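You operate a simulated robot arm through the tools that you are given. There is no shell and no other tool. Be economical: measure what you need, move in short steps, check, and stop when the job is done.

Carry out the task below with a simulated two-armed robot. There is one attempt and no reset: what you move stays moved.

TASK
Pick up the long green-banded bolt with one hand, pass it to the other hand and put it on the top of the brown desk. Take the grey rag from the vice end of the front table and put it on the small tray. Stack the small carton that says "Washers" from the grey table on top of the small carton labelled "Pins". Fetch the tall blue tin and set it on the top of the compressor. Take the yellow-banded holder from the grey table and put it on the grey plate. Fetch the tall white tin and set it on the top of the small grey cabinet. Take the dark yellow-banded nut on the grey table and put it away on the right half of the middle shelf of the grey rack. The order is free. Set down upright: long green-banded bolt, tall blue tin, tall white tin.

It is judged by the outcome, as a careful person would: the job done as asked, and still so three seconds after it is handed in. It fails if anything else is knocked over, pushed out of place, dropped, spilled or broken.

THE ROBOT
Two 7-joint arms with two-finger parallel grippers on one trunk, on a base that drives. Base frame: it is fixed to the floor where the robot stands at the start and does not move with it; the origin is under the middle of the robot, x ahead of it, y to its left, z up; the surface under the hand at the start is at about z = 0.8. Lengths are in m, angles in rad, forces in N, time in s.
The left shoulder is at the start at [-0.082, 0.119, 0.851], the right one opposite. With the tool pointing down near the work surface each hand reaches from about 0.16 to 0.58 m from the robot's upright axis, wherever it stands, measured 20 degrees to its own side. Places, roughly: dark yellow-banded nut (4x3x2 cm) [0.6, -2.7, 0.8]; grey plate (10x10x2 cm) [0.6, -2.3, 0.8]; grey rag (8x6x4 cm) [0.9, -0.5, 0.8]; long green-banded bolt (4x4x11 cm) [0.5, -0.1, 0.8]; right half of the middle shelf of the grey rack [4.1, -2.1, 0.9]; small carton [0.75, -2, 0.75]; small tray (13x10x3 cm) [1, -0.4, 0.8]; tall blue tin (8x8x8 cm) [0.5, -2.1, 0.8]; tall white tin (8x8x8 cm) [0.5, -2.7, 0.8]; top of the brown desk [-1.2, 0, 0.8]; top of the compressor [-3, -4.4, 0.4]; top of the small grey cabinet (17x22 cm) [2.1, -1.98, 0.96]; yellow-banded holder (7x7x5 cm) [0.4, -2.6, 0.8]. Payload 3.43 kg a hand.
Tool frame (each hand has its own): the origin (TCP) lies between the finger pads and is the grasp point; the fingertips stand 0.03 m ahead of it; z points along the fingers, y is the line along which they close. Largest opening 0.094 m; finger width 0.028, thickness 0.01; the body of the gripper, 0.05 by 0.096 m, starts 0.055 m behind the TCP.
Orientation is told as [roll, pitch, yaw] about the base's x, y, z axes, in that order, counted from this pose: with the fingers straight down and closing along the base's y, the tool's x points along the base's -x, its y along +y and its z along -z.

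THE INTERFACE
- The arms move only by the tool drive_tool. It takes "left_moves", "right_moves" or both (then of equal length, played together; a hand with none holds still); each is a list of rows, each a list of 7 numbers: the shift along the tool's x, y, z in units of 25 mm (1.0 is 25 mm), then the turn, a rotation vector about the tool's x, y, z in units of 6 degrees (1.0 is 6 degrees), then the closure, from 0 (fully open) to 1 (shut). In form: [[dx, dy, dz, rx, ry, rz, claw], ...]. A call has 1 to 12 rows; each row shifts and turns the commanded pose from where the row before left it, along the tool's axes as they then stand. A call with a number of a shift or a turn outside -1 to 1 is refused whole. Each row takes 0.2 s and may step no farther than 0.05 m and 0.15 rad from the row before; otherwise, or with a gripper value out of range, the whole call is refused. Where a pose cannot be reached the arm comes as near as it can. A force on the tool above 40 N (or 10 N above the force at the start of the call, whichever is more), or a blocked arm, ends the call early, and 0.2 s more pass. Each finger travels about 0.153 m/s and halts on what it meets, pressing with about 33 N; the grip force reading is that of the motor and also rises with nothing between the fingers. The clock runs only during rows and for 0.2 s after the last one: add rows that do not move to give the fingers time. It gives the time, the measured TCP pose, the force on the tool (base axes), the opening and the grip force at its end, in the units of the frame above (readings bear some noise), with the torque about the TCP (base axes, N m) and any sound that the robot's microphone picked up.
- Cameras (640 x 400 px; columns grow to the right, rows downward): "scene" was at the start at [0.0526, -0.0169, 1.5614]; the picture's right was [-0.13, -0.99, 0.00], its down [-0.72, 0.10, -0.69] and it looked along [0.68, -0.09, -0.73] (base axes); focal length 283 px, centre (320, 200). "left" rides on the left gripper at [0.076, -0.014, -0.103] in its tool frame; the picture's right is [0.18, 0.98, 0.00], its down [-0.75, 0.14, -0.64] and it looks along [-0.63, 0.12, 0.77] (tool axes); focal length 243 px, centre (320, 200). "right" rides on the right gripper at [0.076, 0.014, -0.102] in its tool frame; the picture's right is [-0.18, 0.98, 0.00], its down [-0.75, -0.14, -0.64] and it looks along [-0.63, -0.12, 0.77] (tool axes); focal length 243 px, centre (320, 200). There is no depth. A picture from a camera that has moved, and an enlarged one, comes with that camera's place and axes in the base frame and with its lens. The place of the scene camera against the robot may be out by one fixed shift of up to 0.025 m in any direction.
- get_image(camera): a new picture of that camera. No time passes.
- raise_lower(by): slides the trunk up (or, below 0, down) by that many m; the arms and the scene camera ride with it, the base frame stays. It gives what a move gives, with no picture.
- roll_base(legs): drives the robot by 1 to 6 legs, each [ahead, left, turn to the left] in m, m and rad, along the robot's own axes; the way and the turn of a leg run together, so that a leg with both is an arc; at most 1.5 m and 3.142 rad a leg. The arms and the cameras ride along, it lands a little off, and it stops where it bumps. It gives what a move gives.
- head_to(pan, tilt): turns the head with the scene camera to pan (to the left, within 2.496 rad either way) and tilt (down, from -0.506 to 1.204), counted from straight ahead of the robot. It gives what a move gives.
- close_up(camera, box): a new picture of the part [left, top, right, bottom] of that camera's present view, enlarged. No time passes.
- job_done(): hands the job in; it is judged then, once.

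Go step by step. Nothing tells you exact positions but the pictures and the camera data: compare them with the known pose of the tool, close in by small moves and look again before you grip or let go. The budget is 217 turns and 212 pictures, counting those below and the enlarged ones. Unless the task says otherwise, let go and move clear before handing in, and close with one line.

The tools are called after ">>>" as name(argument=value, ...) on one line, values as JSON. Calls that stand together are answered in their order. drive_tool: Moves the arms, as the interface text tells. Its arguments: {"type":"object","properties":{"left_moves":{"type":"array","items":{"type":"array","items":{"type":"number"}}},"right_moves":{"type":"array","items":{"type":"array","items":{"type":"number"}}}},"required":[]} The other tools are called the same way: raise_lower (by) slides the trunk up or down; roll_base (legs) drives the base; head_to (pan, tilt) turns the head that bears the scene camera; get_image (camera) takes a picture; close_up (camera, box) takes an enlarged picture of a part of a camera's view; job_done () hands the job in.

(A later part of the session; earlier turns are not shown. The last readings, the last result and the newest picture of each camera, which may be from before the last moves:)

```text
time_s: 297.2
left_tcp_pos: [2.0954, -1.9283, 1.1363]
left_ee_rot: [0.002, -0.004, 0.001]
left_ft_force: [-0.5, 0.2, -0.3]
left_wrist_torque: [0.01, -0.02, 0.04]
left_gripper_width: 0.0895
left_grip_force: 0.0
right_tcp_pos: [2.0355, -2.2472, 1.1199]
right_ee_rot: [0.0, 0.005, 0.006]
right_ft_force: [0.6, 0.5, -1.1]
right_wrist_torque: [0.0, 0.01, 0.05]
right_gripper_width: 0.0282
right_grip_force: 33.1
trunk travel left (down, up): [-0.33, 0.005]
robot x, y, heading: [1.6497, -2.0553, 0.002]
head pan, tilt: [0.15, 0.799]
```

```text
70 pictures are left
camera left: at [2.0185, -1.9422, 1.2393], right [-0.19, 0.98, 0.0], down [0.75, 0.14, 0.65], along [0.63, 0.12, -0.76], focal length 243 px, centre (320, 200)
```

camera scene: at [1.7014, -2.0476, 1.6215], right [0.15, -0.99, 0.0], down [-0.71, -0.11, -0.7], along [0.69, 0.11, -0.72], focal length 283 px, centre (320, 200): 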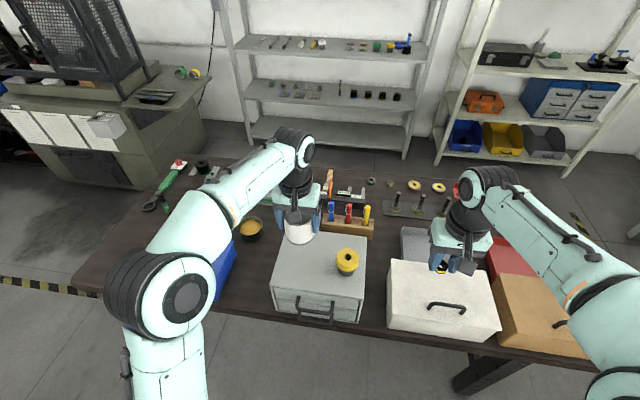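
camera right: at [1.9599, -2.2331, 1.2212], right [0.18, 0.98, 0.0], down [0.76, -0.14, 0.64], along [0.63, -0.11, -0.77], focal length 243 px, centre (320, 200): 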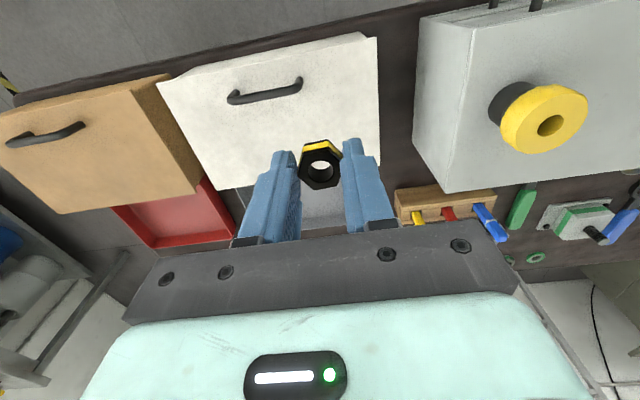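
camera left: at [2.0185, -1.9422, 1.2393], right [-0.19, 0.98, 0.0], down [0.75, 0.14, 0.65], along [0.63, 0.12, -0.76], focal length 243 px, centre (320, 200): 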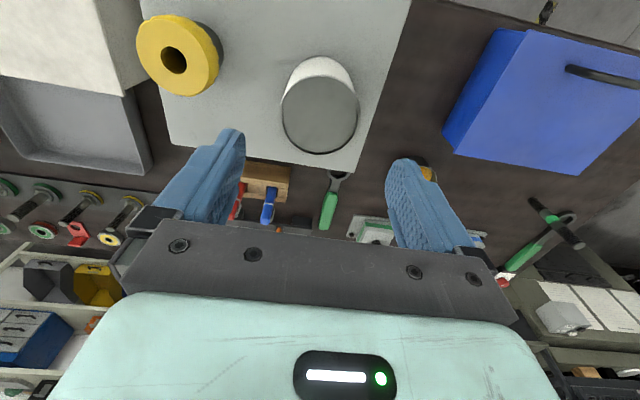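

The tin stands on the cabinet. Next the nut goes to the grey rack; the south aisle looks wide, so I back off and strafe south first.

>>> roll_base(legs=[[-0.2, 0, 0], [0, -1.2, 0]])

>>> head_to(pan=0.0, tilt=0.45)

>>> get_image(camera="scene")

```text
time_s: 309.1
left_tcp_pos: [1.9007, -3.1266, 1.1372]
left_ee_rot: [0.002, -0.006, 0.005]
left_ft_force: [0.1, 0.5, -0.9]
left_wrist_torque: [0.01, 0.03, 0.01]
left_gripper_width: 0.0892
left_grip_force: 0.0
right_tcp_pos: [1.8427, -3.4471, 1.1187]
right_ee_rot: [-0.001, 0.003, 0.007]
right_ft_force: [-0.3, 0.3, -0.4]
right_wrist_torque: [-0.01, -0.01, 0.0]
right_gripper_width: 0.0283
right_grip_force: 32.5
trunk travel left (down, up): [-0.33, 0.005]
robot x, y, heading: [1.4564, -3.2569, 0.002]
head pan, tilt: [0.15, 0.799]
```

```text
time_s: 310.0
left_tcp_pos: [1.9006, -3.1269, 1.137]
left_ee_rot: [0.002, -0.004, 0.006]
left_ft_force: [0.8, -0.1, 0.3]
left_wrist_torque: [-0.01, 0.01, 0.02]
left_gripper_width: 0.0894
left_grip_force: 0.1
right_tcp_pos: [1.8427, -3.4482, 1.119]
right_ee_rot: [-0.001, 0.004, 0.009]
right_ft_force: [-0.7, 0.6, 0.1]
right_wrist_torque: [0.02, 0.01, 0.0]
right_gripper_width: 0.0283
right_grip_force: 33.1
trunk travel left (down, up): [-0.33, 0.005]
robot x, y, heading: [1.4529, -3.2549, 0.008]
head pan, tilt: [0.0, 0.45]
```

```text
69 pictures are left
camera scene: at [1.5199, -3.2611, 1.6519], right [0.01, -1.0, 0.0], down [-0.44, 0.0, -0.9], along [0.9, 0.01, -0.44], focal length 283 px, centre (320, 200)
```

scene: 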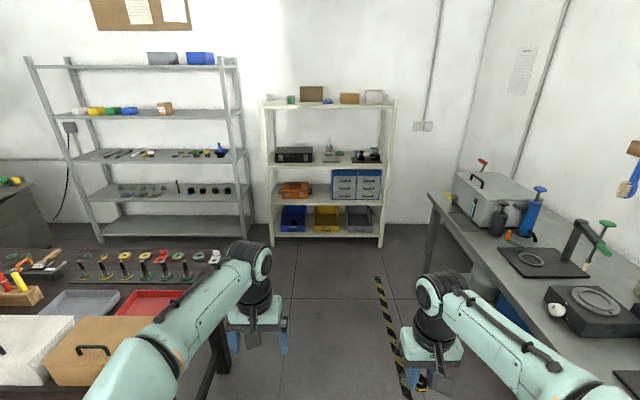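

The aisle between the brown table and the south bench is about 1.2 m wide. I go through it, then strafe up to face the right half of the grey rack.

>>> roll_base(legs=[[0, -0.13, -0.006], [1.5, 0, 0], [0.33, 0, 0]])

>>> roll_base(legs=[[0, 1.0, 0]])

>>> head_to(pan=0.2, tilt=0.65)

>>> get_image(camera="scene")

```text
time_s: 320.5
left_tcp_pos: [3.7208, -3.2442, 1.1371]
left_ee_rot: [0.003, -0.006, 0.01]
left_ft_force: [-0.4, 0.0, 0.6]
left_wrist_torque: [0.01, 0.01, 0.0]
left_gripper_width: 0.0894
left_grip_force: 0.0
right_tcp_pos: [3.666, -3.5636, 1.1193]
right_ee_rot: [0.0, 0.002, 0.014]
right_ft_force: [0.0, -0.1, -0.1]
right_wrist_torque: [0.01, 0.0, -0.01]
right_gripper_width: 0.0282
right_grip_force: 33.1
trunk travel left (down, up): [-0.33, 0.005]
robot x, y, heading: [3.2798, -3.3726, 0.016]
head pan, tilt: [0.0, 0.45]
```

```text
time_s: 329.6
left_tcp_pos: [3.7146, -2.2491, 1.1365]
left_ee_rot: [0.002, -0.005, 0.001]
left_ft_force: [0.1, -0.8, 0.4]
left_wrist_torque: [-0.01, 0.01, 0.02]
left_gripper_width: 0.089
left_grip_force: 0.0
right_tcp_pos: [3.6555, -2.5685, 1.1192]
right_ee_rot: [-0.001, 0.002, 0.007]
right_ft_force: [0.3, 0.0, -0.1]
right_wrist_torque: [0.02, 0.04, -0.02]
right_gripper_width: 0.0277
right_grip_force: 33.0
trunk travel left (down, up): [-0.33, 0.005]
robot x, y, heading: [3.2683, -2.3744, 0.003]
head pan, tilt: [0.0, 0.45]
```

```text
time_s: 330.4
left_tcp_pos: [3.7143, -2.2482, 1.1374]
left_ee_rot: [0.002, -0.006, 0.001]
left_ft_force: [0.5, 0.8, 0.1]
left_wrist_torque: [0.01, -0.02, 0.01]
left_gripper_width: 0.0893
left_grip_force: 0.1
right_tcp_pos: [3.6552, -2.5673, 1.1185]
right_ee_rot: [0.001, 0.006, 0.007]
right_ft_force: [-1.1, 0.5, -0.9]
right_wrist_torque: [0.02, 0.01, -0.03]
right_gripper_width: 0.0278
right_grip_force: 32.8
trunk travel left (down, up): [-0.33, 0.005]
robot x, y, heading: [3.2671, -2.3746, 0.002]
head pan, tilt: [0.201, 0.649]
```

```text
68 pictures are left
camera scene: at [3.3268, -2.3637, 1.6342], right [0.2, -0.98, 0.0], down [-0.59, -0.12, -0.8], along [0.78, 0.16, -0.6], focal length 283 px, centre (320, 200)
```

scene: 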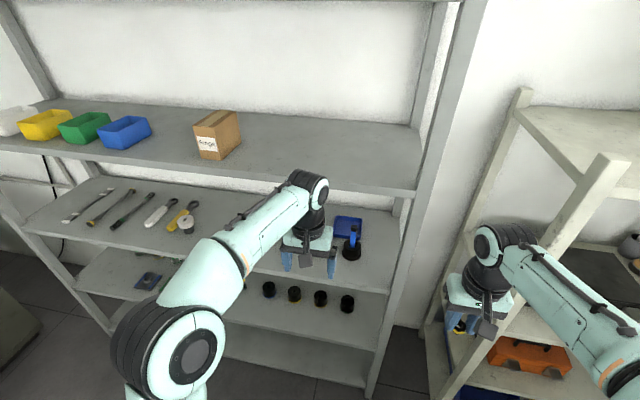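

I retract the left arm, strafe a bit further left and view the shelf.

>>> drive_tool(left_moves=[[1, 0.5, 0, 0, 0, 0, 0.1], [1, 0.5, 0, 0, 0, 0, 0.1], [1, 0.5, 0, 0, 0, 0, 0.1], [1, 0.5, 0, 0, 0, 0, 0.1], [1, 0.5, 0, 0, 0, 0, 0.1], [1, 0.5, 0, 0, 0, 0, 0.1]])

>>> roll_base(legs=[[0, 0.33, 0]])

>>> head_to(pan=-0.1, tilt=0.7)

>>> get_image(camera="scene")

>>> get_image(camera="right")

```text
time_s: 331.8
left_tcp_pos: [3.564, -2.1739, 1.1372]
left_ee_rot: [0.003, -0.006, 0.002]
left_ft_force: [-1.2, -0.5, -0.1]
left_wrist_torque: [0.0, 0.0, -0.03]
left_gripper_width: 0.0848
left_grip_force: 0.0
right_tcp_pos: [3.6551, -2.5681, 1.1197]
right_ee_rot: [0.0, 0.003, 0.006]
right_ft_force: [0.2, -0.4, -0.2]
right_wrist_torque: [-0.02, -0.01, 0.0]
right_gripper_width: 0.0273
right_grip_force: 32.6
trunk travel left (down, up): [-0.33, 0.005]
robot x, y, heading: [3.2677, -2.3744, 0.004]
head pan, tilt: [0.201, 0.649]
```

```text
time_s: 335.2
left_tcp_pos: [3.5643, -1.8473, 1.1359]
left_ee_rot: [0.001, -0.005, -0.002]
left_ft_force: [-0.4, 0.5, 1.0]
left_wrist_torque: [0.02, 0.02, 0.0]
left_gripper_width: 0.0847
left_grip_force: 0.1
right_tcp_pos: [3.6534, -2.2421, 1.1189]
right_ee_rot: [0.001, 0.004, 0.003]
right_ft_force: [-0.4, 0.2, -0.6]
right_wrist_torque: [0.01, -0.02, 0.01]
right_gripper_width: 0.0272
right_grip_force: 32.8
trunk travel left (down, up): [-0.33, 0.005]
robot x, y, heading: [3.2686, -2.0439, 0.003]
head pan, tilt: [0.201, 0.649]
```

```text
time_s: 336.0
left_tcp_pos: [3.5651, -1.8478, 1.1365]
left_ee_rot: [0.001, -0.005, -0.002]
left_ft_force: [-0.5, -0.4, -0.6]
left_wrist_torque: [0.02, -0.03, -0.01]
left_gripper_width: 0.0847
left_grip_force: 0.1
right_tcp_pos: [3.6535, -2.2422, 1.1202]
right_ee_rot: [-0.001, 0.003, 0.001]
right_ft_force: [0.3, -0.4, -0.8]
right_wrist_torque: [-0.01, -0.03, -0.03]
right_gripper_width: 0.0272
right_grip_force: 32.6
trunk travel left (down, up): [-0.33, 0.005]
robot x, y, heading: [3.2683, -2.0464, -0.0]
head pan, tilt: [-0.099, 0.7]
```

```text
67 pictures are left
camera scene: at [3.3256, -2.0617, 1.6298], right [-0.1, -1.0, 0.0], down [-0.64, 0.06, -0.77], along [0.76, -0.07, -0.64], focal length 283 px, centre (320, 200)
```

scene: 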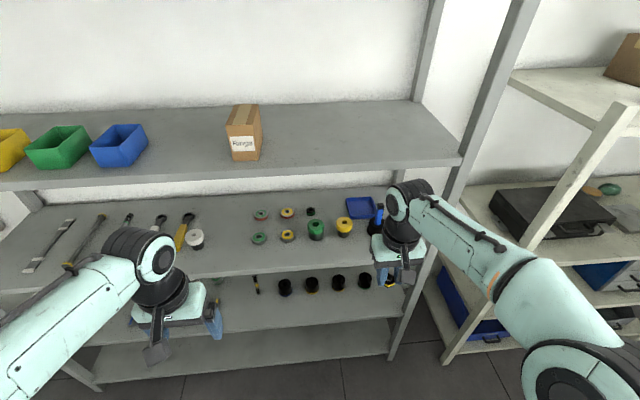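

```text
66 pictures are left
camera right: at [3.5787, -2.2275, 1.2213], right [0.18, 0.98, 0.0], down [0.76, -0.14, 0.64], along [0.63, -0.12, -0.77], focal length 243 px, centre (320, 200)
```

right: 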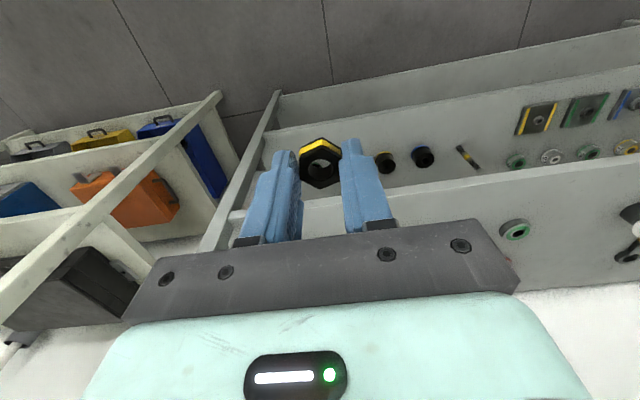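

>>> close_up(camera="scene", box=[160, 180, 440, 300])

```text
2.29 times, centred on (300, 240) of scene
camera zoom: at [3.3256, -2.0617, 1.6298], right [-0.1, -1.0, 0.0], down [-0.64, 0.06, -0.77], along [0.76, -0.07, -0.64], focal length 646 px, centre (366, 109)
```

zoom: 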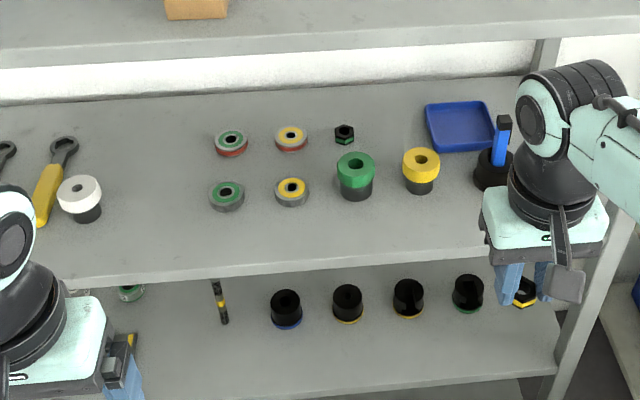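

There is a free strip about 10 cm deep along the front of the middle shelf. I'll set the nut at about (3.915, -2.05), with the hand tilted forward so the wrist stays outside under the upper shelf.

>>> roll_base(legs=[[0.1, 0.17, 0]])

>>> drive_tool(right_moves=[[0, 0, 0.8, 0, -1, 0, 1], [0, 0, 0.8, 0, -1, 0, 1], [0, 0, 0.8, 0, -1, 0, 1], [0, 0, 0.8, 0, -1, 0, 1], [0, 0, 0, 0, 0, 0, 1]])

>>> get_image(camera="right")

>>> get_image(camera="scene")

```text
time_s: 338.1
left_tcp_pos: [3.6649, -1.6763, 1.1366]
left_ee_rot: [0.001, -0.005, -0.003]
left_ft_force: [1.1, 0.2, -0.7]
left_wrist_torque: [0.01, -0.02, 0.02]
left_gripper_width: 0.0846
left_grip_force: 0.2
right_tcp_pos: [3.7536, -2.072, 1.119]
right_ee_rot: [0.0, 0.002, 0.001]
right_ft_force: [-0.4, 0.3, -0.3]
right_wrist_torque: [0.01, 0.0, 0.0]
right_gripper_width: 0.027
right_grip_force: 32.5
trunk travel left (down, up): [-0.33, 0.005]
robot x, y, heading: [3.3664, -1.8778, -0.001]
head pan, tilt: [-0.099, 0.7]
```

```text
time_s: 339.4
left_tcp_pos: [3.6635, -1.6777, 1.1371]
left_ee_rot: [0.001, -0.006, -0.001]
left_ft_force: [-0.1, 0.3, -0.4]
left_wrist_torque: [0.02, 0.01, 0.0]
left_gripper_width: 0.0845
left_grip_force: 0.1
right_tcp_pos: [3.7652, -2.0728, 1.0405]
right_ee_rot: [0.002, -0.416, 0.001]
right_ft_force: [0.2, 0.0, -0.8]
right_wrist_torque: [0.0, 0.02, 0.01]
right_gripper_width: 0.027
right_grip_force: 33.1
trunk travel left (down, up): [-0.33, 0.005]
robot x, y, heading: [3.3682, -1.883, -0.004]
head pan, tilt: [-0.099, 0.7]
```

```text
64 pictures are left
camera right: at [3.6543, -2.0581, 1.1024], right [0.17, 0.98, 0.08], down [0.43, -0.14, 0.89], along [0.89, -0.12, -0.45], focal length 243 px, centre (320, 200)
```

right: 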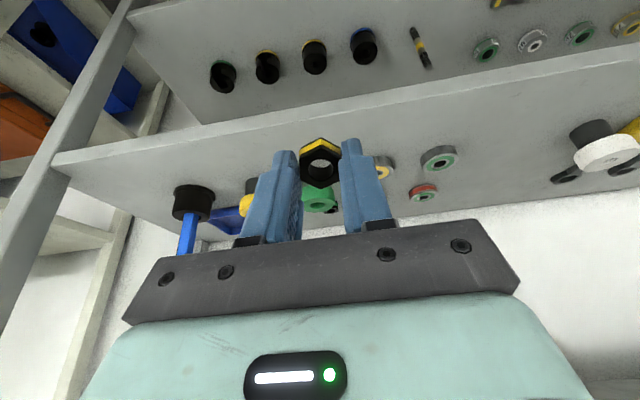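

```text
63 pictures are left
camera scene: at [3.4251, -1.892, 1.6298], right [-0.1, -1.0, 0.0], down [-0.64, 0.06, -0.76], along [0.76, -0.08, -0.64], focal length 283 px, centre (320, 200)
```

scene: 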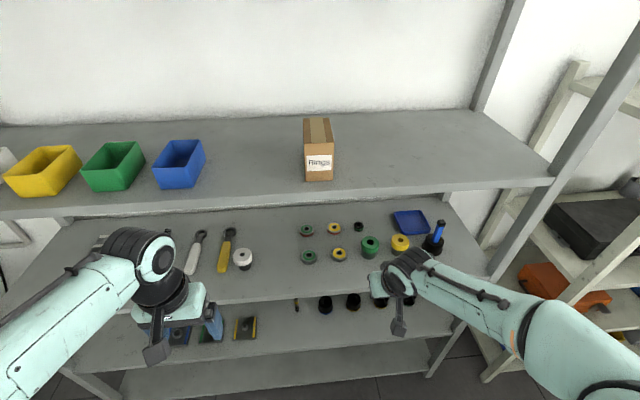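

The strip between shelf edge (x ≈ 3.845) and the items (x ≥ 3.94) is clear. I bring the nut in to about (3.885, -2.05).

>>> drive_tool(right_moves=[[-0.57, 0.18, 0.9, 0, 0, 0, 1], [-0.57, 0.18, 0.9, 0, 0, 0, 1], [-0.57, 0.18, 0.9, 0, 0, 0, 1], [-0.57, 0.18, 0.9, 0, 0, 0, 1], [-0.57, 0.18, 0.9, 0, 0, 0, 1], [0, 0, 0, 0, 0, 0, 1]])

>>> get_image(camera="right")

>>> close_up(camera="scene", box=[260, 190, 460, 330])

```text
time_s: 340.8
left_tcp_pos: [3.6635, -1.6781, 1.1377]
left_ee_rot: [0.002, -0.005, 0.0]
left_ft_force: [-0.7, -1.1, -0.9]
left_wrist_torque: [0.01, -0.01, 0.02]
left_gripper_width: 0.0848
left_grip_force: 0.0
right_tcp_pos: [3.8754, -2.0494, 0.9655]
right_ee_rot: [-0.001, -0.415, 0.0]
right_ft_force: [-0.1, -0.6, -0.7]
right_wrist_torque: [0.03, 0.01, -0.03]
right_gripper_width: 0.0267
right_grip_force: 32.8
trunk travel left (down, up): [-0.33, 0.005]
robot x, y, heading: [3.3661, -1.8784, 0.003]
head pan, tilt: [-0.099, 0.7]
```

```text
62 pictures are left
camera right: at [3.7657, -2.0352, 1.0275], right [0.17, 0.98, 0.08], down [0.43, -0.14, 0.89], along [0.89, -0.12, -0.45], focal length 243 px, centre (320, 200)
```

right: 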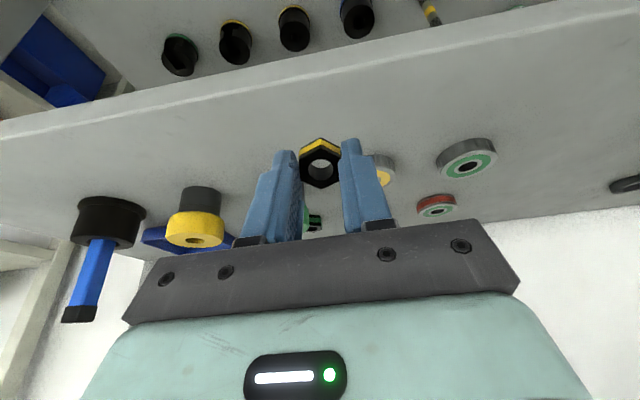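

```text
2.86 times, centred on (360, 260) of scene
camera zoom: at [3.4245, -1.8922, 1.6297], right [-0.1, -1.0, 0.0], down [-0.64, 0.06, -0.77], along [0.76, -0.08, -0.64], focal length 808 px, centre (206, 29)
```

zoom: 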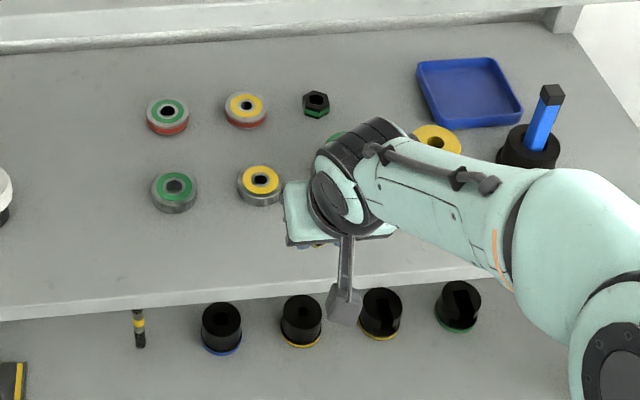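

I move 1 cm further in, then go straight down in small steps until contact.

>>> drive_tool(right_moves=[[-0.37, 0, 0.16, 0, 0, 0, 1], [0.16, 0, 0.36, 0, 0, 0, 1], [0.08, 0, 0.18, 0, 0, 0, 1], [0.04, 0, 0.09, 0, 0, 0, 1], [0.04, 0, 0.09, 0, 0, 0, 1], [0.04, 0, 0.09, 0, 0, 0, 1], [0, 0, 0, 0, 0, 0, 1]])

>>> get_image(camera="right")

```text
time_s: 342.4
left_tcp_pos: [3.6637, -1.6767, 1.136]
left_ee_rot: [0.001, -0.006, -0.002]
left_ft_force: [-0.8, -0.3, -0.8]
left_wrist_torque: [0.02, 0.01, 0.03]
left_gripper_width: 0.0846
left_grip_force: 0.0
right_tcp_pos: [3.8864, -2.0495, 0.9437]
right_ee_rot: [0.001, -0.416, 0.002]
right_ft_force: [-0.2, 0.1, -0.9]
right_wrist_torque: [-0.01, 0.03, 0.02]
right_gripper_width: 0.0265
right_grip_force: 33.5
trunk travel left (down, up): [-0.33, 0.005]
robot x, y, heading: [3.3664, -1.8756, 0.003]
head pan, tilt: [-0.099, 0.7]
```

```text
60 pictures are left
camera right: at [3.7753, -2.0353, 1.0067], right [0.17, 0.98, 0.07], down [0.43, -0.14, 0.89], along [0.89, -0.12, -0.45], focal length 243 px, centre (320, 200)
```

right: 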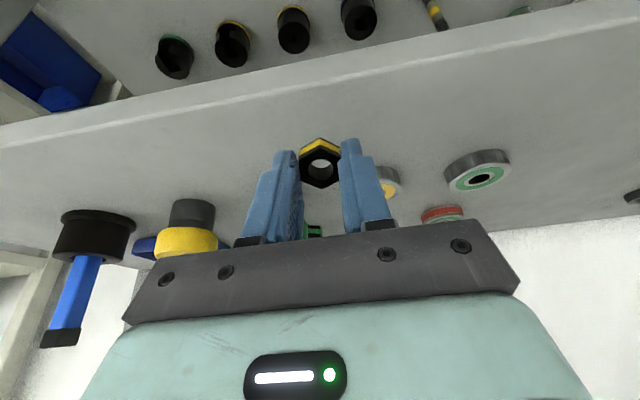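

>>> drive_tool(right_moves=[[0.04, 0, 0.09, 0, 0, 0, 1], [0.04, 0, 0.09, 0, 0, 0, 1], [0.04, 0, 0.09, 0, 0, 0, 1], [0.04, 0, 0.09, 0, 0, 0, 1], [0, 0, 0, 0, 0, 0, 1]])

```text
time_s: 343.6
left_tcp_pos: [3.6641, -1.6764, 1.1373]
left_ee_rot: [0.003, -0.005, -0.002]
left_ft_force: [1.1, -0.3, 0.3]
left_wrist_torque: [0.01, -0.01, 0.02]
left_gripper_width: 0.0846
left_grip_force: 0.1
right_tcp_pos: [3.8857, -2.0489, 0.9342]
right_ee_rot: [0.0, -0.416, 0.001]
right_ft_force: [-0.1, 0.3, 0.4]
right_wrist_torque: [-0.02, 0.0, -0.01]
right_gripper_width: 0.0252
right_grip_force: 33.2
trunk travel left (down, up): [-0.33, 0.005]
robot x, y, heading: [3.3692, -1.8769, -0.001]
head pan, tilt: [-0.099, 0.7]
```

>>> drive_tool(right_moves=[[0.04, 0, 0.09, 0, 0, 0, 1], [0.04, 0, 0.09, 0, 0, 0, 1], [0.04, 0, 0.09, 0, 0, 0, 1], [0.04, 0, 0.09, 0, 0, 0, 1], [0, 0, 0, 0, 0, 0, 1]])

>>> close_up(camera="right", box=[230, 60, 430, 240])

```text
time_s: 344.8
left_tcp_pos: [3.6647, -1.6777, 1.1376]
left_ee_rot: [0.003, -0.005, 0.0]
left_ft_force: [0.7, -0.9, -0.5]
left_wrist_torque: [0.02, -0.01, 0.0]
left_gripper_width: 0.0847
left_grip_force: 0.1
right_tcp_pos: [3.8856, -2.0488, 0.9248]
right_ee_rot: [-0.001, -0.416, 0.001]
right_ft_force: [1.0, 1.0, -0.6]
right_wrist_torque: [0.02, -0.01, 0.01]
right_gripper_width: 0.0254
right_grip_force: 32.5
trunk travel left (down, up): [-0.33, 0.005]
robot x, y, heading: [3.3692, -1.8756, 0.003]
head pan, tilt: [-0.099, 0.7]
```

```text
2.22 times, centred on (330, 150) of right
camera zoom: at [3.7746, -2.0353, 0.9874], right [0.17, 0.98, 0.07], down [0.43, -0.14, 0.89], along [0.89, -0.12, -0.45], focal length 539 px, centre (298, 311)
```

zoom: 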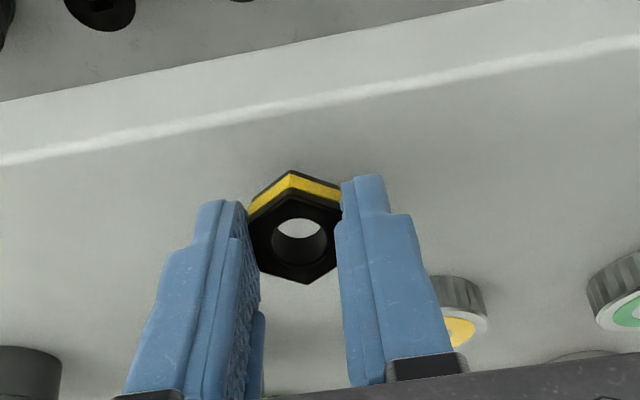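

>>> drive_tool(right_moves=[[0.04, 0, 0.09, 0, 0, 0, 1], [0.04, 0, 0.09, 0, 0, 0, 1], [0.04, 0, 0.09, 0, 0, 0, 1], [0.04, 0, 0.09, 0, 0, 0, 1], [0, 0, 0, 0, 0, 0, 1]])

>>> close_up(camera="right", box=[230, 60, 430, 240])

```text
time_s: 345.9
left_tcp_pos: [3.6635, -1.677, 1.1368]
left_ee_rot: [0.001, -0.007, -0.003]
left_ft_force: [0.1, 0.5, 0.1]
left_wrist_torque: [0.03, -0.01, 0.0]
left_gripper_width: 0.0845
left_grip_force: 0.0
right_tcp_pos: [3.887, -2.0488, 0.9177]
right_ee_rot: [0.002, -0.422, 0.001]
right_ft_force: [-1.4, -1.9, 18.5]
right_wrist_torque: [-0.07, -0.05, -0.02]
right_gripper_width: 0.0253
right_grip_force: 33.2
trunk travel left (down, up): [-0.33, 0.005]
robot x, y, heading: [3.3692, -1.8836, -0.002]
head pan, tilt: [-0.099, 0.7]
```

```text
2.22 times, centred on (330, 150) of right
camera zoom: at [3.7747, -2.0353, 0.98], right [0.17, 0.98, 0.08], down [0.42, -0.14, 0.89], along [0.89, -0.12, -0.44], focal length 539 px, centre (298, 311)
```

zoom: 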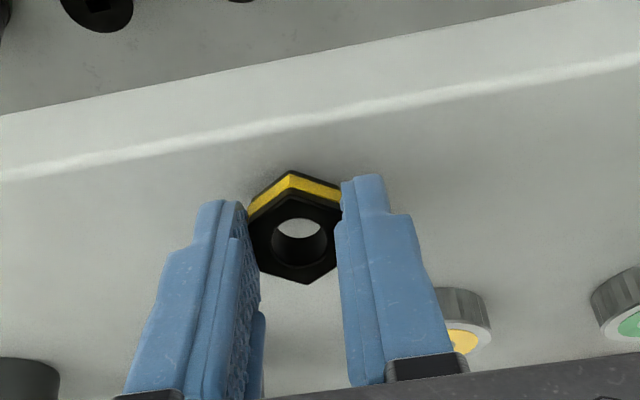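

Contact with the shelf. I open gently and back out up and away.

>>> drive_tool(right_moves=[[-0.02, 0, -0.05, 0, 0, 0, 1], [0, 0, 0, 0, 0, 0, 0.65], [0, 0, 0, 0, 0, 0, 0.5], [0, 0, 0, 0, 0, 0, 0.45], [0, 0, 0, 0, 0, 0, 0.45]])

>>> close_up(camera="right", box=[230, 60, 430, 240])

```text
time_s: 347.1
left_tcp_pos: [3.6639, -1.6768, 1.1372]
left_ee_rot: [0.003, -0.003, -0.002]
left_ft_force: [0.6, -0.3, 0.0]
left_wrist_torque: [-0.01, -0.03, 0.02]
left_gripper_width: 0.0849
left_grip_force: 0.0
right_tcp_pos: [3.885, -2.0494, 0.9162]
right_ee_rot: [0.0, -0.414, 0.002]
right_ft_force: [0.4, -0.2, -0.2]
right_wrist_torque: [-0.02, 0.03, -0.03]
right_gripper_width: 0.0514
right_grip_force: 0.0
trunk travel left (down, up): [-0.33, 0.005]
robot x, y, heading: [3.3669, -1.8788, 0.003]
head pan, tilt: [-0.099, 0.7]
```

```text
2.22 times, centred on (330, 150) of right
camera zoom: at [3.7745, -2.0352, 0.979], right [0.17, 0.98, 0.07], down [0.43, -0.14, 0.89], along [0.89, -0.12, -0.45], focal length 539 px, centre (298, 311)
```

zoom: 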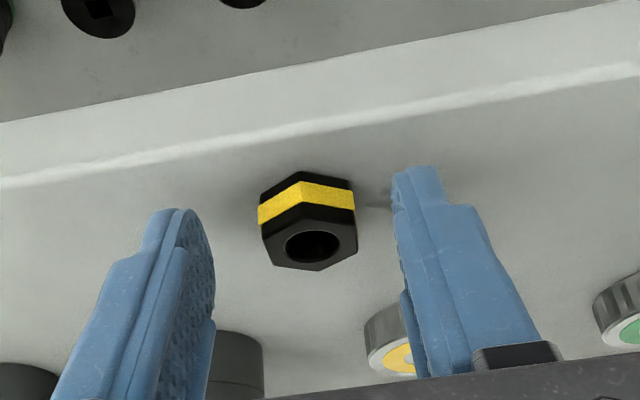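

The nut lies flat on the middle shelf, right half. I withdraw, return the hand to vertical and back away.

>>> drive_tool(right_moves=[[0, 0, -0.8, 0, 0, 0, 0.45], [0, 0, -0.8, 0, 0, 0, 0.45], [0.91, 0, -0.4, 0, 0, 0, 0.45], [0.91, 0, -0.4, 0, 0, 0, 0.45], [0.91, 0, -0.4, 0, 0, 0, 0.45], [0.91, 0, -0.4, 0, 0, 0, 0.45], [0.91, 0, -0.4, 0, 0, 0, 0.45], [0, 0, 0, 0, 1, 0, 0.3], [0, 0, 0, 0, 1, 0, 0.3], [0, 0, 0, 0, 1, 0, 0.3], [0, 0, 0, 0, 1, 0, 0.3], [0, 0, 0, 0, 0, 0, 0.3]])

>>> get_image(camera="scene")

```text
time_s: 349.8
left_tcp_pos: [3.6641, -1.6784, 1.1368]
left_ee_rot: [0.002, -0.004, 0.0]
left_ft_force: [-1.0, -0.4, -0.5]
left_wrist_torque: [-0.01, -0.02, 0.01]
left_gripper_width: 0.0847
left_grip_force: 0.0
right_tcp_pos: [3.7438, -2.05, 0.9526]
right_ee_rot: [0.003, 0.005, 0.002]
right_ft_force: [1.0, 0.1, -0.2]
right_wrist_torque: [-0.02, -0.01, 0.0]
right_gripper_width: 0.0659
right_grip_force: 0.0
trunk travel left (down, up): [-0.33, 0.005]
robot x, y, heading: [3.3659, -1.8802, 0.001]
head pan, tilt: [-0.099, 0.7]
```

```text
56 pictures are left
camera scene: at [3.4246, -1.8921, 1.6297], right [-0.1, -1.0, 0.0], down [-0.64, 0.06, -0.77], along [0.76, -0.08, -0.64], focal length 283 px, centre (320, 200)
```

scene: 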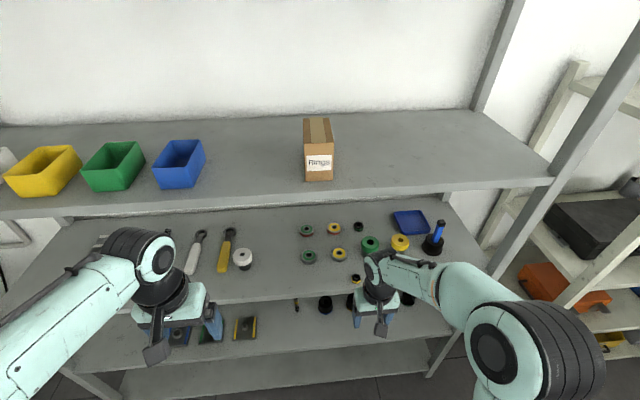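

The nut is in place on the shelf. Now I raise the right hand and drive back by the known route to the west side of the grey table for the blue tin.

>>> drive_tool(right_moves=[[0.5, 0, -1, 0, 0, 0, 0.3], [0.5, 0, -1, 0, 0, 0, 0.3], [0, 0, -1, 0, 0, 0, 0.3], [0, 0, -1, 0, 0, 0, 0.3], [0, 0, -1, 0, 0, 0, 0.3], [0, 0, -1, 0, 0, 0, 0.3], [0, 0, -1, 0, 0, 0, 0.3]])

>>> roll_base(legs=[[-0.08, 0, 0], [0, -1.5, 0], [-1.5, 0, 0], [-0.34, 0, 0]])

>>> roll_base(legs=[[0, 1.05, 0], [0, 1.03, 0]])

```text
time_s: 351.4
left_tcp_pos: [3.6637, -1.6773, 1.1375]
left_ee_rot: [0.001, -0.004, 0.0]
left_ft_force: [-0.2, 0.3, 0.9]
left_wrist_torque: [0.0, 0.0, -0.02]
left_gripper_width: 0.0847
left_grip_force: 0.0
right_tcp_pos: [3.7215, -2.0495, 1.1287]
right_ee_rot: [0.0, 0.002, 0.002]
right_ft_force: [-0.2, -0.1, 0.2]
right_wrist_torque: [-0.02, -0.04, -0.02]
right_gripper_width: 0.0658
right_grip_force: 0.1
trunk travel left (down, up): [-0.33, 0.005]
robot x, y, heading: [3.3678, -1.8797, 0.003]
head pan, tilt: [-0.099, 0.7]
```

```text
time_s: 374.1
left_tcp_pos: [1.7444, -3.1647, 1.137]
left_ee_rot: [0.002, -0.006, -0.008]
left_ft_force: [0.4, -0.1, 1.0]
left_wrist_torque: [0.05, -0.01, -0.01]
left_gripper_width: 0.0845
left_grip_force: 0.0
right_tcp_pos: [1.7984, -3.5363, 1.1275]
right_ee_rot: [0.0, 0.002, -0.005]
right_ft_force: [0.1, 0.2, -0.4]
right_wrist_torque: [-0.01, -0.02, -0.01]
right_gripper_width: 0.0658
right_grip_force: 0.0
trunk travel left (down, up): [-0.33, 0.005]
robot x, y, heading: [1.4486, -3.3633, -0.007]
head pan, tilt: [-0.099, 0.7]
```

```text
time_s: 392.7
left_tcp_pos: [1.7428, -1.0723, 1.1357]
left_ee_rot: [0.001, -0.005, -0.001]
left_ft_force: [0.1, -0.4, 0.2]
left_wrist_torque: [0.03, 0.01, 0.03]
left_gripper_width: 0.0849
left_grip_force: 0.1
right_tcp_pos: [1.7997, -1.4436, 1.1284]
right_ee_rot: [0.0, 0.003, 0.005]
right_ft_force: [0.0, 0.3, 0.1]
right_wrist_torque: [0.01, -0.01, 0.01]
right_gripper_width: 0.0658
right_grip_force: 0.0
trunk travel left (down, up): [-0.33, 0.005]
robot x, y, heading: [1.4437, -1.2736, 0.002]
head pan, tilt: [-0.099, 0.7]
```

>>> roll_base(legs=[[-1.41, 0, 0], [0, -0.98, 0]])

>>> head_to(pan=0.0, tilt=0.85)

>>> get_image(camera="scene")

>>> get_image(camera="left")

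```text
time_s: 408.2
left_tcp_pos: [0.3348, -2.0505, 1.1371]
left_ee_rot: [0.001, -0.004, -0.009]
left_ft_force: [0.8, 0.1, -0.1]
left_wrist_torque: [0.01, 0.02, -0.04]
left_gripper_width: 0.0848
left_grip_force: 0.1
right_tcp_pos: [0.3897, -2.4223, 1.1274]
right_ee_rot: [0.0, 0.002, -0.006]
right_ft_force: [0.5, -0.6, 0.3]
right_wrist_torque: [0.0, -0.01, -0.02]
right_gripper_width: 0.0659
right_grip_force: 0.0
trunk travel left (down, up): [-0.33, 0.005]
robot x, y, heading: [0.0368, -2.2514, -0.007]
head pan, tilt: [-0.099, 0.7]
```

```text
time_s: 408.9
left_tcp_pos: [0.3349, -2.0502, 1.1364]
left_ee_rot: [0.001, -0.005, -0.008]
left_ft_force: [-0.2, 0.0, -0.3]
left_wrist_torque: [-0.01, 0.02, 0.02]
left_gripper_width: 0.085
left_grip_force: 0.1
right_tcp_pos: [0.3899, -2.4218, 1.1275]
right_ee_rot: [-0.001, 0.002, -0.007]
right_ft_force: [-0.1, 0.1, -0.1]
right_wrist_torque: [0.0, 0.02, -0.03]
right_gripper_width: 0.0657
right_grip_force: 0.1
trunk travel left (down, up): [-0.33, 0.005]
robot x, y, heading: [0.0348, -2.2461, -0.009]
head pan, tilt: [0.0, 0.85]
```

```text
55 pictures are left
camera scene: at [0.088, -2.2541, 1.6175], right [-0.01, -1.0, 0.0], down [-0.75, 0.01, -0.66], along [0.66, -0.01, -0.75], focal length 283 px, centre (320, 200)
```

scene: 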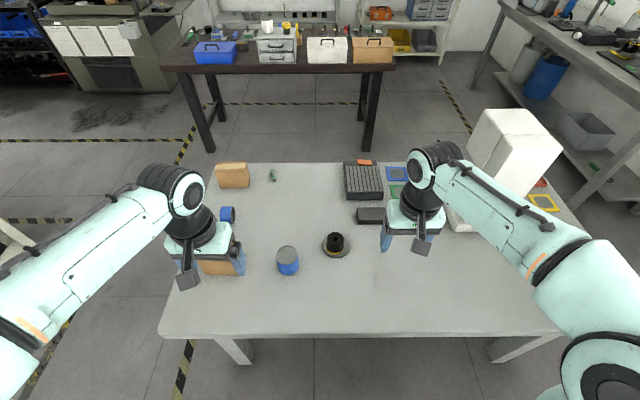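

```text
54 pictures are left
camera left: at [0.2584, -2.0633, 1.2388], right [-0.17, 0.98, 0.0], down [0.75, 0.13, 0.65], along [0.64, 0.11, -0.76], focal length 243 px, centre (320, 200)
```

left: 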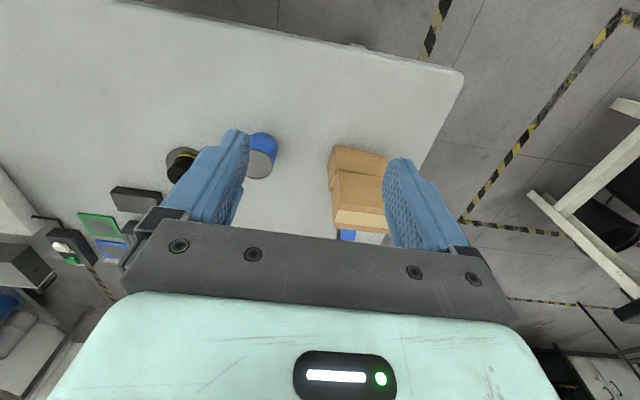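

>>> drive_tool(left_moves=[[-0.4, -1, 0, 0, 0, 0, 0], [-0.4, -1, 0, 0, 0, 0, 0], [-0.8, -1, 0.5, 0, 0, 0, 0], [-0.8, -1, 0.5, 0, 0, 0, 0], [-0.8, -0.2, 0.9, 0, 0, 0, 0], [-0.8, 0, 0.9, 0, 0, 0, 0], [-0.8, 0, 0.9, 0, 0, 0, 0], [-0.8, 0, 0.9, 0, 0, 0, 0], [-0.8, 0, 0.9, 0, 0, 0, 0], [-0.6, 0, 0.9, 0, 0, 0, 0], [0, 0, 0, 0, 0, 0, 0]])

>>> get_image(camera="left")

```text
time_s: 411.3
left_tcp_pos: [0.5094, -2.1578, 0.9768]
left_ee_rot: [0.0, -0.006, -0.009]
left_ft_force: [-0.5, -0.6, 0.5]
left_wrist_torque: [-0.05, -0.01, 0.0]
left_gripper_width: 0.0939
left_grip_force: 0.1
right_tcp_pos: [0.3882, -2.4235, 1.1282]
right_ee_rot: [-0.001, 0.003, -0.007]
right_ft_force: [-0.2, 1.0, 0.1]
right_wrist_torque: [0.01, -0.01, 0.01]
right_gripper_width: 0.0658
right_grip_force: 0.0
trunk travel left (down, up): [-0.33, 0.005]
robot x, y, heading: [0.0355, -2.2479, -0.01]
head pan, tilt: [0.0, 0.85]
```

```text
53 pictures are left
camera left: at [0.4324, -2.1699, 1.0796], right [-0.18, 0.98, 0.0], down [0.75, 0.13, 0.65], along [0.64, 0.11, -0.76], focal length 243 px, centre (320, 200)
```

left: 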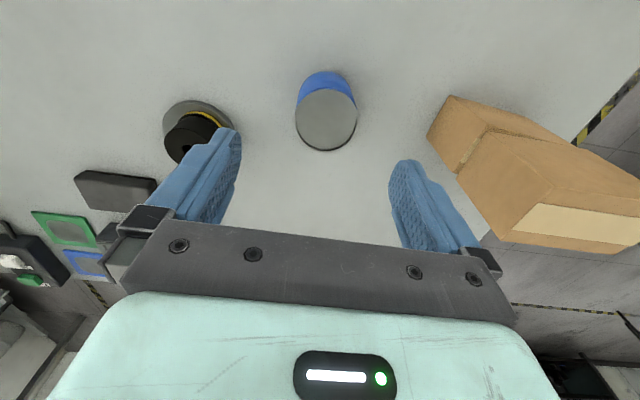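

Blue tin centre is (0.532, -2.146). I correct, descend and grip.

>>> drive_tool(left_moves=[[-0.9, 0.49, 0, 0, 0, 0, 0], [0, 0, 0.9, 0, 0, 0, 0], [0, 0, 0.9, 0, 0, 0, 0], [0, 0, 0.9, 0, 0, 0, 0], [0, 0, 0.9, 0, 0, 0, 0], [0, 0, 0, 0, 0, 0, 0]])

>>> get_image(camera="left")

```text
time_s: 412.7
left_tcp_pos: [0.5324, -2.1435, 0.8863]
left_ee_rot: [0.001, -0.004, -0.009]
left_ft_force: [-1.0, -0.3, 0.3]
left_wrist_torque: [0.0, -0.02, 0.01]
left_gripper_width: 0.0939
left_grip_force: 0.0
right_tcp_pos: [0.3896, -2.4226, 1.128]
right_ee_rot: [0.0, 0.003, -0.007]
right_ft_force: [0.1, -0.1, 0.4]
right_wrist_torque: [-0.04, 0.04, 0.0]
right_gripper_width: 0.0659
right_grip_force: 0.1
trunk travel left (down, up): [-0.33, 0.005]
robot x, y, heading: [0.0365, -2.2501, -0.007]
head pan, tilt: [0.0, 0.85]
```

```text
52 pictures are left
camera left: at [0.4564, -2.1575, 0.9889], right [-0.17, 0.98, 0.0], down [0.75, 0.13, 0.65], along [0.64, 0.11, -0.76], focal length 243 px, centre (320, 200)
```

left: 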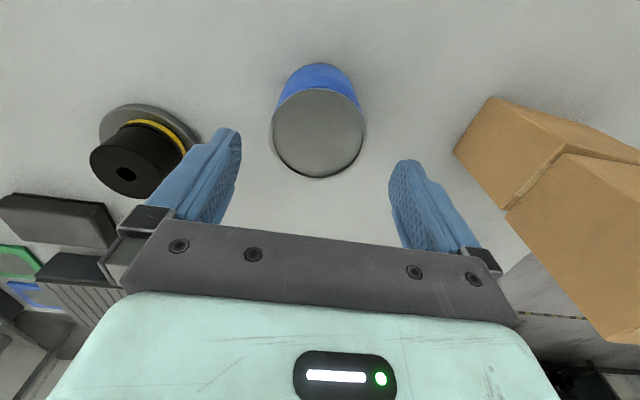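

>>> drive_tool(left_moves=[[0, 0, 0.9, 0, 0, 0, 0], [0, 0, 0.9, 0, 0, 0, 0], [0, 0, 0.9, 0, 0, 0, 0], [0, 0, 0.6, 0, 0, 0, 0], [0, 0, 0, 0, 0, 0, 0.2], [0, 0, 0, 0, 0, 0, 0.5], [0, 0, 0, 0, 0, 0, 1], [0, 0, 0, 0, 0, 0, 1], [0, 0, 0, 0, 0, 0, 1]])

>>> drive_tool(left_moves=[[0, 0, -0.5, 0, 0, 0, 1], [0, 0, -0.8, 0, 0, 0, 1], [0, 0, -1, 0, 0, 0, 1], [0, 0, -1, 0, 0, 0, 1], [0, 0, -1, 0, 0, 0, 1], [0, 0, -1, 0, 0, 0, 1], [0.5, 0, -1, 0, 0, 0, 1], [0.5, 0, -1, 0, 0, 0, 1], [1, 0, 0, 0, 0, 0, 1], [1, 0, 0, 0, 0, 0, 1], [1, 0, 0, 0, 0, 0, 1], [0, 0, 0, 0, 0, 0, 1]])

>>> get_image(camera="left")

```text
time_s: 414.7
left_tcp_pos: [0.5326, -2.1447, 0.8042]
left_ee_rot: [0.001, -0.005, -0.008]
left_ft_force: [0.4, -0.3, 0.1]
left_wrist_torque: [-0.03, -0.04, 0.01]
left_gripper_width: 0.0706
left_grip_force: 33.1
right_tcp_pos: [0.3894, -2.4223, 1.1277]
right_ee_rot: [-0.001, 0.004, -0.006]
right_ft_force: [-0.2, 0.2, -0.4]
right_wrist_torque: [0.01, 0.0, -0.01]
right_gripper_width: 0.0658
right_grip_force: 0.1
trunk travel left (down, up): [-0.33, 0.005]
robot x, y, heading: [0.0369, -2.2453, -0.003]
head pan, tilt: [0.0, 0.85]
```

```text
time_s: 417.3
left_tcp_pos: [0.4325, -2.1438, 0.988]
left_ee_rot: [0.002, -0.003, -0.009]
left_ft_force: [-0.6, 0.4, -2.6]
left_wrist_torque: [-0.02, 0.0, 0.02]
left_gripper_width: 0.0707
left_grip_force: 32.6
right_tcp_pos: [0.3895, -2.4232, 1.1268]
right_ee_rot: [0.0, 0.004, -0.009]
right_ft_force: [-0.5, 0.0, 0.9]
right_wrist_torque: [0.01, -0.01, -0.02]
right_gripper_width: 0.0659
right_grip_force: 0.1
trunk travel left (down, up): [-0.33, 0.005]
robot x, y, heading: [0.0392, -2.2471, -0.007]
head pan, tilt: [0.0, 0.85]
```

```text
51 pictures are left
camera left: at [0.3559, -2.1564, 1.0894], right [-0.18, 0.98, 0.0], down [0.75, 0.13, 0.65], along [0.64, 0.11, -0.76], focal length 243 px, centre (320, 200)
```

left: 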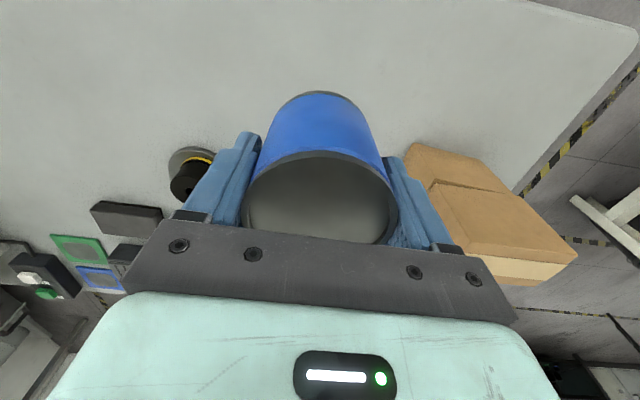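

Blue tin in hand. Now I back off, turn toward the south-west corner and drive to the compressor.

>>> roll_base(legs=[[-0.3, 0, 0], [0, 0, -1.35], [0, 0, -1.35], [1.4, 0, 0]])

>>> head_to(pan=0.3, tilt=0.4)

>>> get_image(camera="scene")

```text
time_s: 432.5
left_tcp_pos: [-1.8381, -3.0961, 0.9876]
left_ee_rot: [0.003, -0.004, -2.707]
left_ft_force: [0.1, 0.7, -2.4]
left_wrist_torque: [-0.02, 0.01, 0.02]
left_gripper_width: 0.0705
left_grip_force: 32.6
right_tcp_pos: [-1.9188, -2.8252, 1.128]
right_ee_rot: [0.0, 0.004, -2.705]
right_ft_force: [1.3, 0.6, 0.3]
right_wrist_torque: [-0.01, 0.02, 0.04]
right_gripper_width: 0.0658
right_grip_force: 0.1
trunk travel left (down, up): [-0.33, 0.005]
robot x, y, heading: [-1.5237, -2.8291, -2.702]
head pan, tilt: [0.0, 0.85]
```

```text
time_s: 433.4
left_tcp_pos: [-1.8382, -3.0975, 0.9877]
left_ee_rot: [0.002, -0.004, -2.707]
left_ft_force: [-0.2, -0.5, -3.3]
left_wrist_torque: [0.02, 0.04, 0.0]
left_gripper_width: 0.0707
left_grip_force: 33.1
right_tcp_pos: [-1.9188, -2.8258, 1.1274]
right_ee_rot: [0.0, 0.003, -2.707]
right_ft_force: [-0.3, 1.0, 0.9]
right_wrist_torque: [-0.04, 0.0, -0.01]
right_gripper_width: 0.066
right_grip_force: 0.0
trunk travel left (down, up): [-0.33, 0.005]
robot x, y, heading: [-1.5233, -2.8302, -2.708]
head pan, tilt: [0.3, 0.4]
```

```text
50 pictures are left
camera scene: at [-1.5374, -2.8824, 1.6565], right [-0.67, 0.74, 0.0], down [0.29, 0.26, -0.92], along [-0.68, -0.62, -0.39], focal length 283 px, centre (320, 200)
```

scene: 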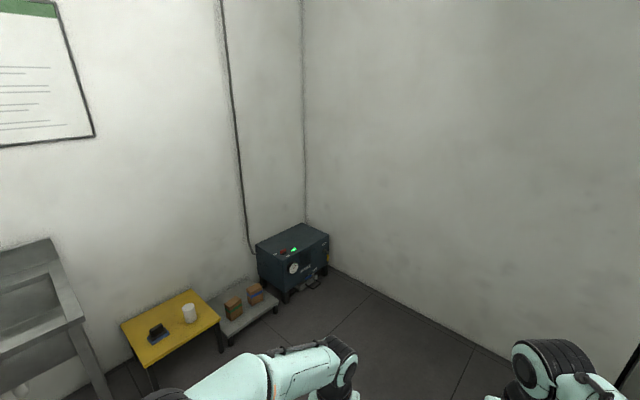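

>>> close_up(camera="scene", box=[200, 200, 380, 330])

```text
3.08 times, centred on (290, 265) of scene
camera zoom: at [-1.5374, -2.8824, 1.6565], right [-0.67, 0.74, 0.0], down [0.29, 0.26, -0.92], along [-0.68, -0.62, -0.39], focal length 870 px, centre (412, 0)
```

zoom: 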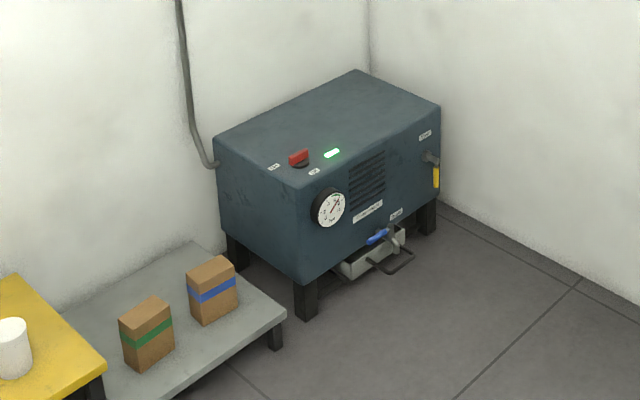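

The compressor top spans about x -3.2…-2.68, y -4.63…-4.28, with switches near its front-left. I check my own footprint by looking straight down before closing in.

>>> head_to(pan=0.0, tilt=1.2)

>>> get_image(camera="scene")

```text
time_s: 434.6
left_tcp_pos: [-1.8396, -3.0969, 0.9883]
left_ee_rot: [0.001, -0.004, -2.707]
left_ft_force: [0.9, 0.0, -3.4]
left_wrist_torque: [0.0, -0.03, 0.04]
left_gripper_width: 0.0708
left_grip_force: 32.9
right_tcp_pos: [-1.9192, -2.8259, 1.1278]
right_ee_rot: [0.0, 0.004, -2.707]
right_ft_force: [0.5, 0.2, -0.5]
right_wrist_torque: [0.02, 0.03, 0.0]
right_gripper_width: 0.0659
right_grip_force: 0.1
trunk travel left (down, up): [-0.33, 0.005]
robot x, y, heading: [-1.5267, -2.8323, -2.701]
head pan, tilt: [0.0, 1.201]
```

```text
48 pictures are left
camera scene: at [-1.5195, -2.844, 1.5938], right [-0.42, 0.91, 0.0], down [0.84, 0.39, -0.36], along [-0.33, -0.15, -0.93], focal length 283 px, centre (320, 200)
```

scene: 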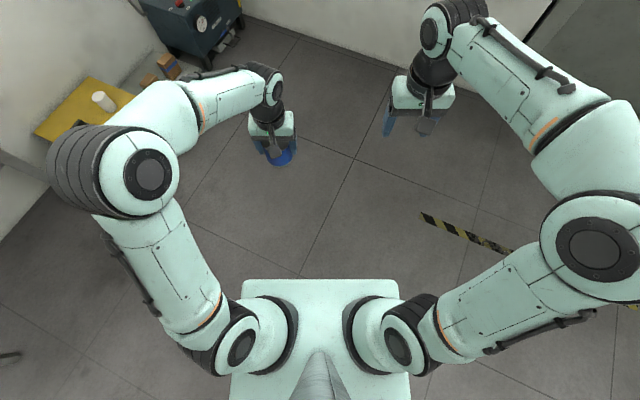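

My chassis is compact in front, but my elbows are wide, so I'll approach at an angle (heading about -1.95) with the right arm stretched forward, keeping clear of the west wall.

>>> roll_base(legs=[[0, 0, 0.265], [1.25, 0, 0], [0, 0, 0.486]])

>>> head_to(pan=0.0, tilt=0.8)

>>> get_image(camera="scene")

```text
time_s: 443.2
left_tcp_pos: [-2.5287, -4.049, 0.9875]
left_ee_rot: [0.002, -0.005, -1.951]
left_ft_force: [-0.7, 0.0, -3.0]
left_wrist_torque: [0.01, 0.0, -0.02]
left_gripper_width: 0.0707
left_grip_force: 33.0
right_tcp_pos: [-2.7731, -3.9062, 1.1286]
right_ee_rot: [0.0, 0.002, -1.949]
right_ft_force: [-0.9, 0.1, 0.1]
right_wrist_torque: [0.0, 0.01, 0.02]
right_gripper_width: 0.0659
right_grip_force: 0.0
trunk travel left (down, up): [-0.33, 0.005]
robot x, y, heading: [-2.4819, -3.6428, -1.951]
head pan, tilt: [0.0, 1.201]
```

```text
time_s: 444.0
left_tcp_pos: [-2.5287, -4.0492, 0.9878]
left_ee_rot: [0.003, -0.004, -1.952]
left_ft_force: [0.2, 0.3, -3.6]
left_wrist_torque: [-0.02, 0.0, 0.01]
left_gripper_width: 0.0705
left_grip_force: 32.6
right_tcp_pos: [-2.7741, -3.9072, 1.1278]
right_ee_rot: [0.001, 0.004, -1.951]
right_ft_force: [0.5, 0.2, 0.0]
right_wrist_torque: [0.01, -0.01, 0.0]
right_gripper_width: 0.066
right_grip_force: 0.1
trunk travel left (down, up): [-0.33, 0.005]
robot x, y, heading: [-2.485, -3.6435, -1.953]
head pan, tilt: [0.0, 0.799]
```

```text
47 pictures are left
camera scene: at [-2.4784, -3.683, 1.6214], right [-0.93, 0.37, 0.0], down [0.27, 0.67, -0.7], along [-0.26, -0.65, -0.72], focal length 283 px, centre (320, 200)
```

scene: 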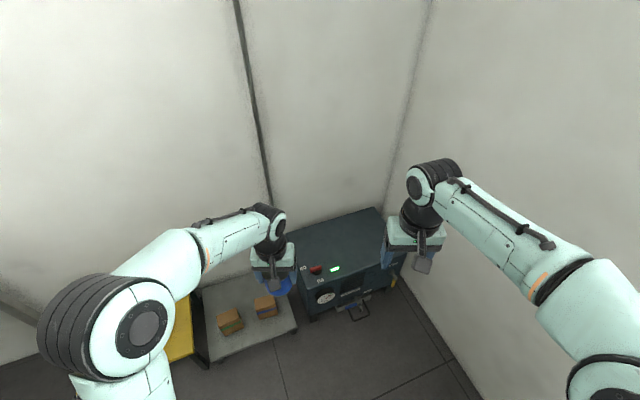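

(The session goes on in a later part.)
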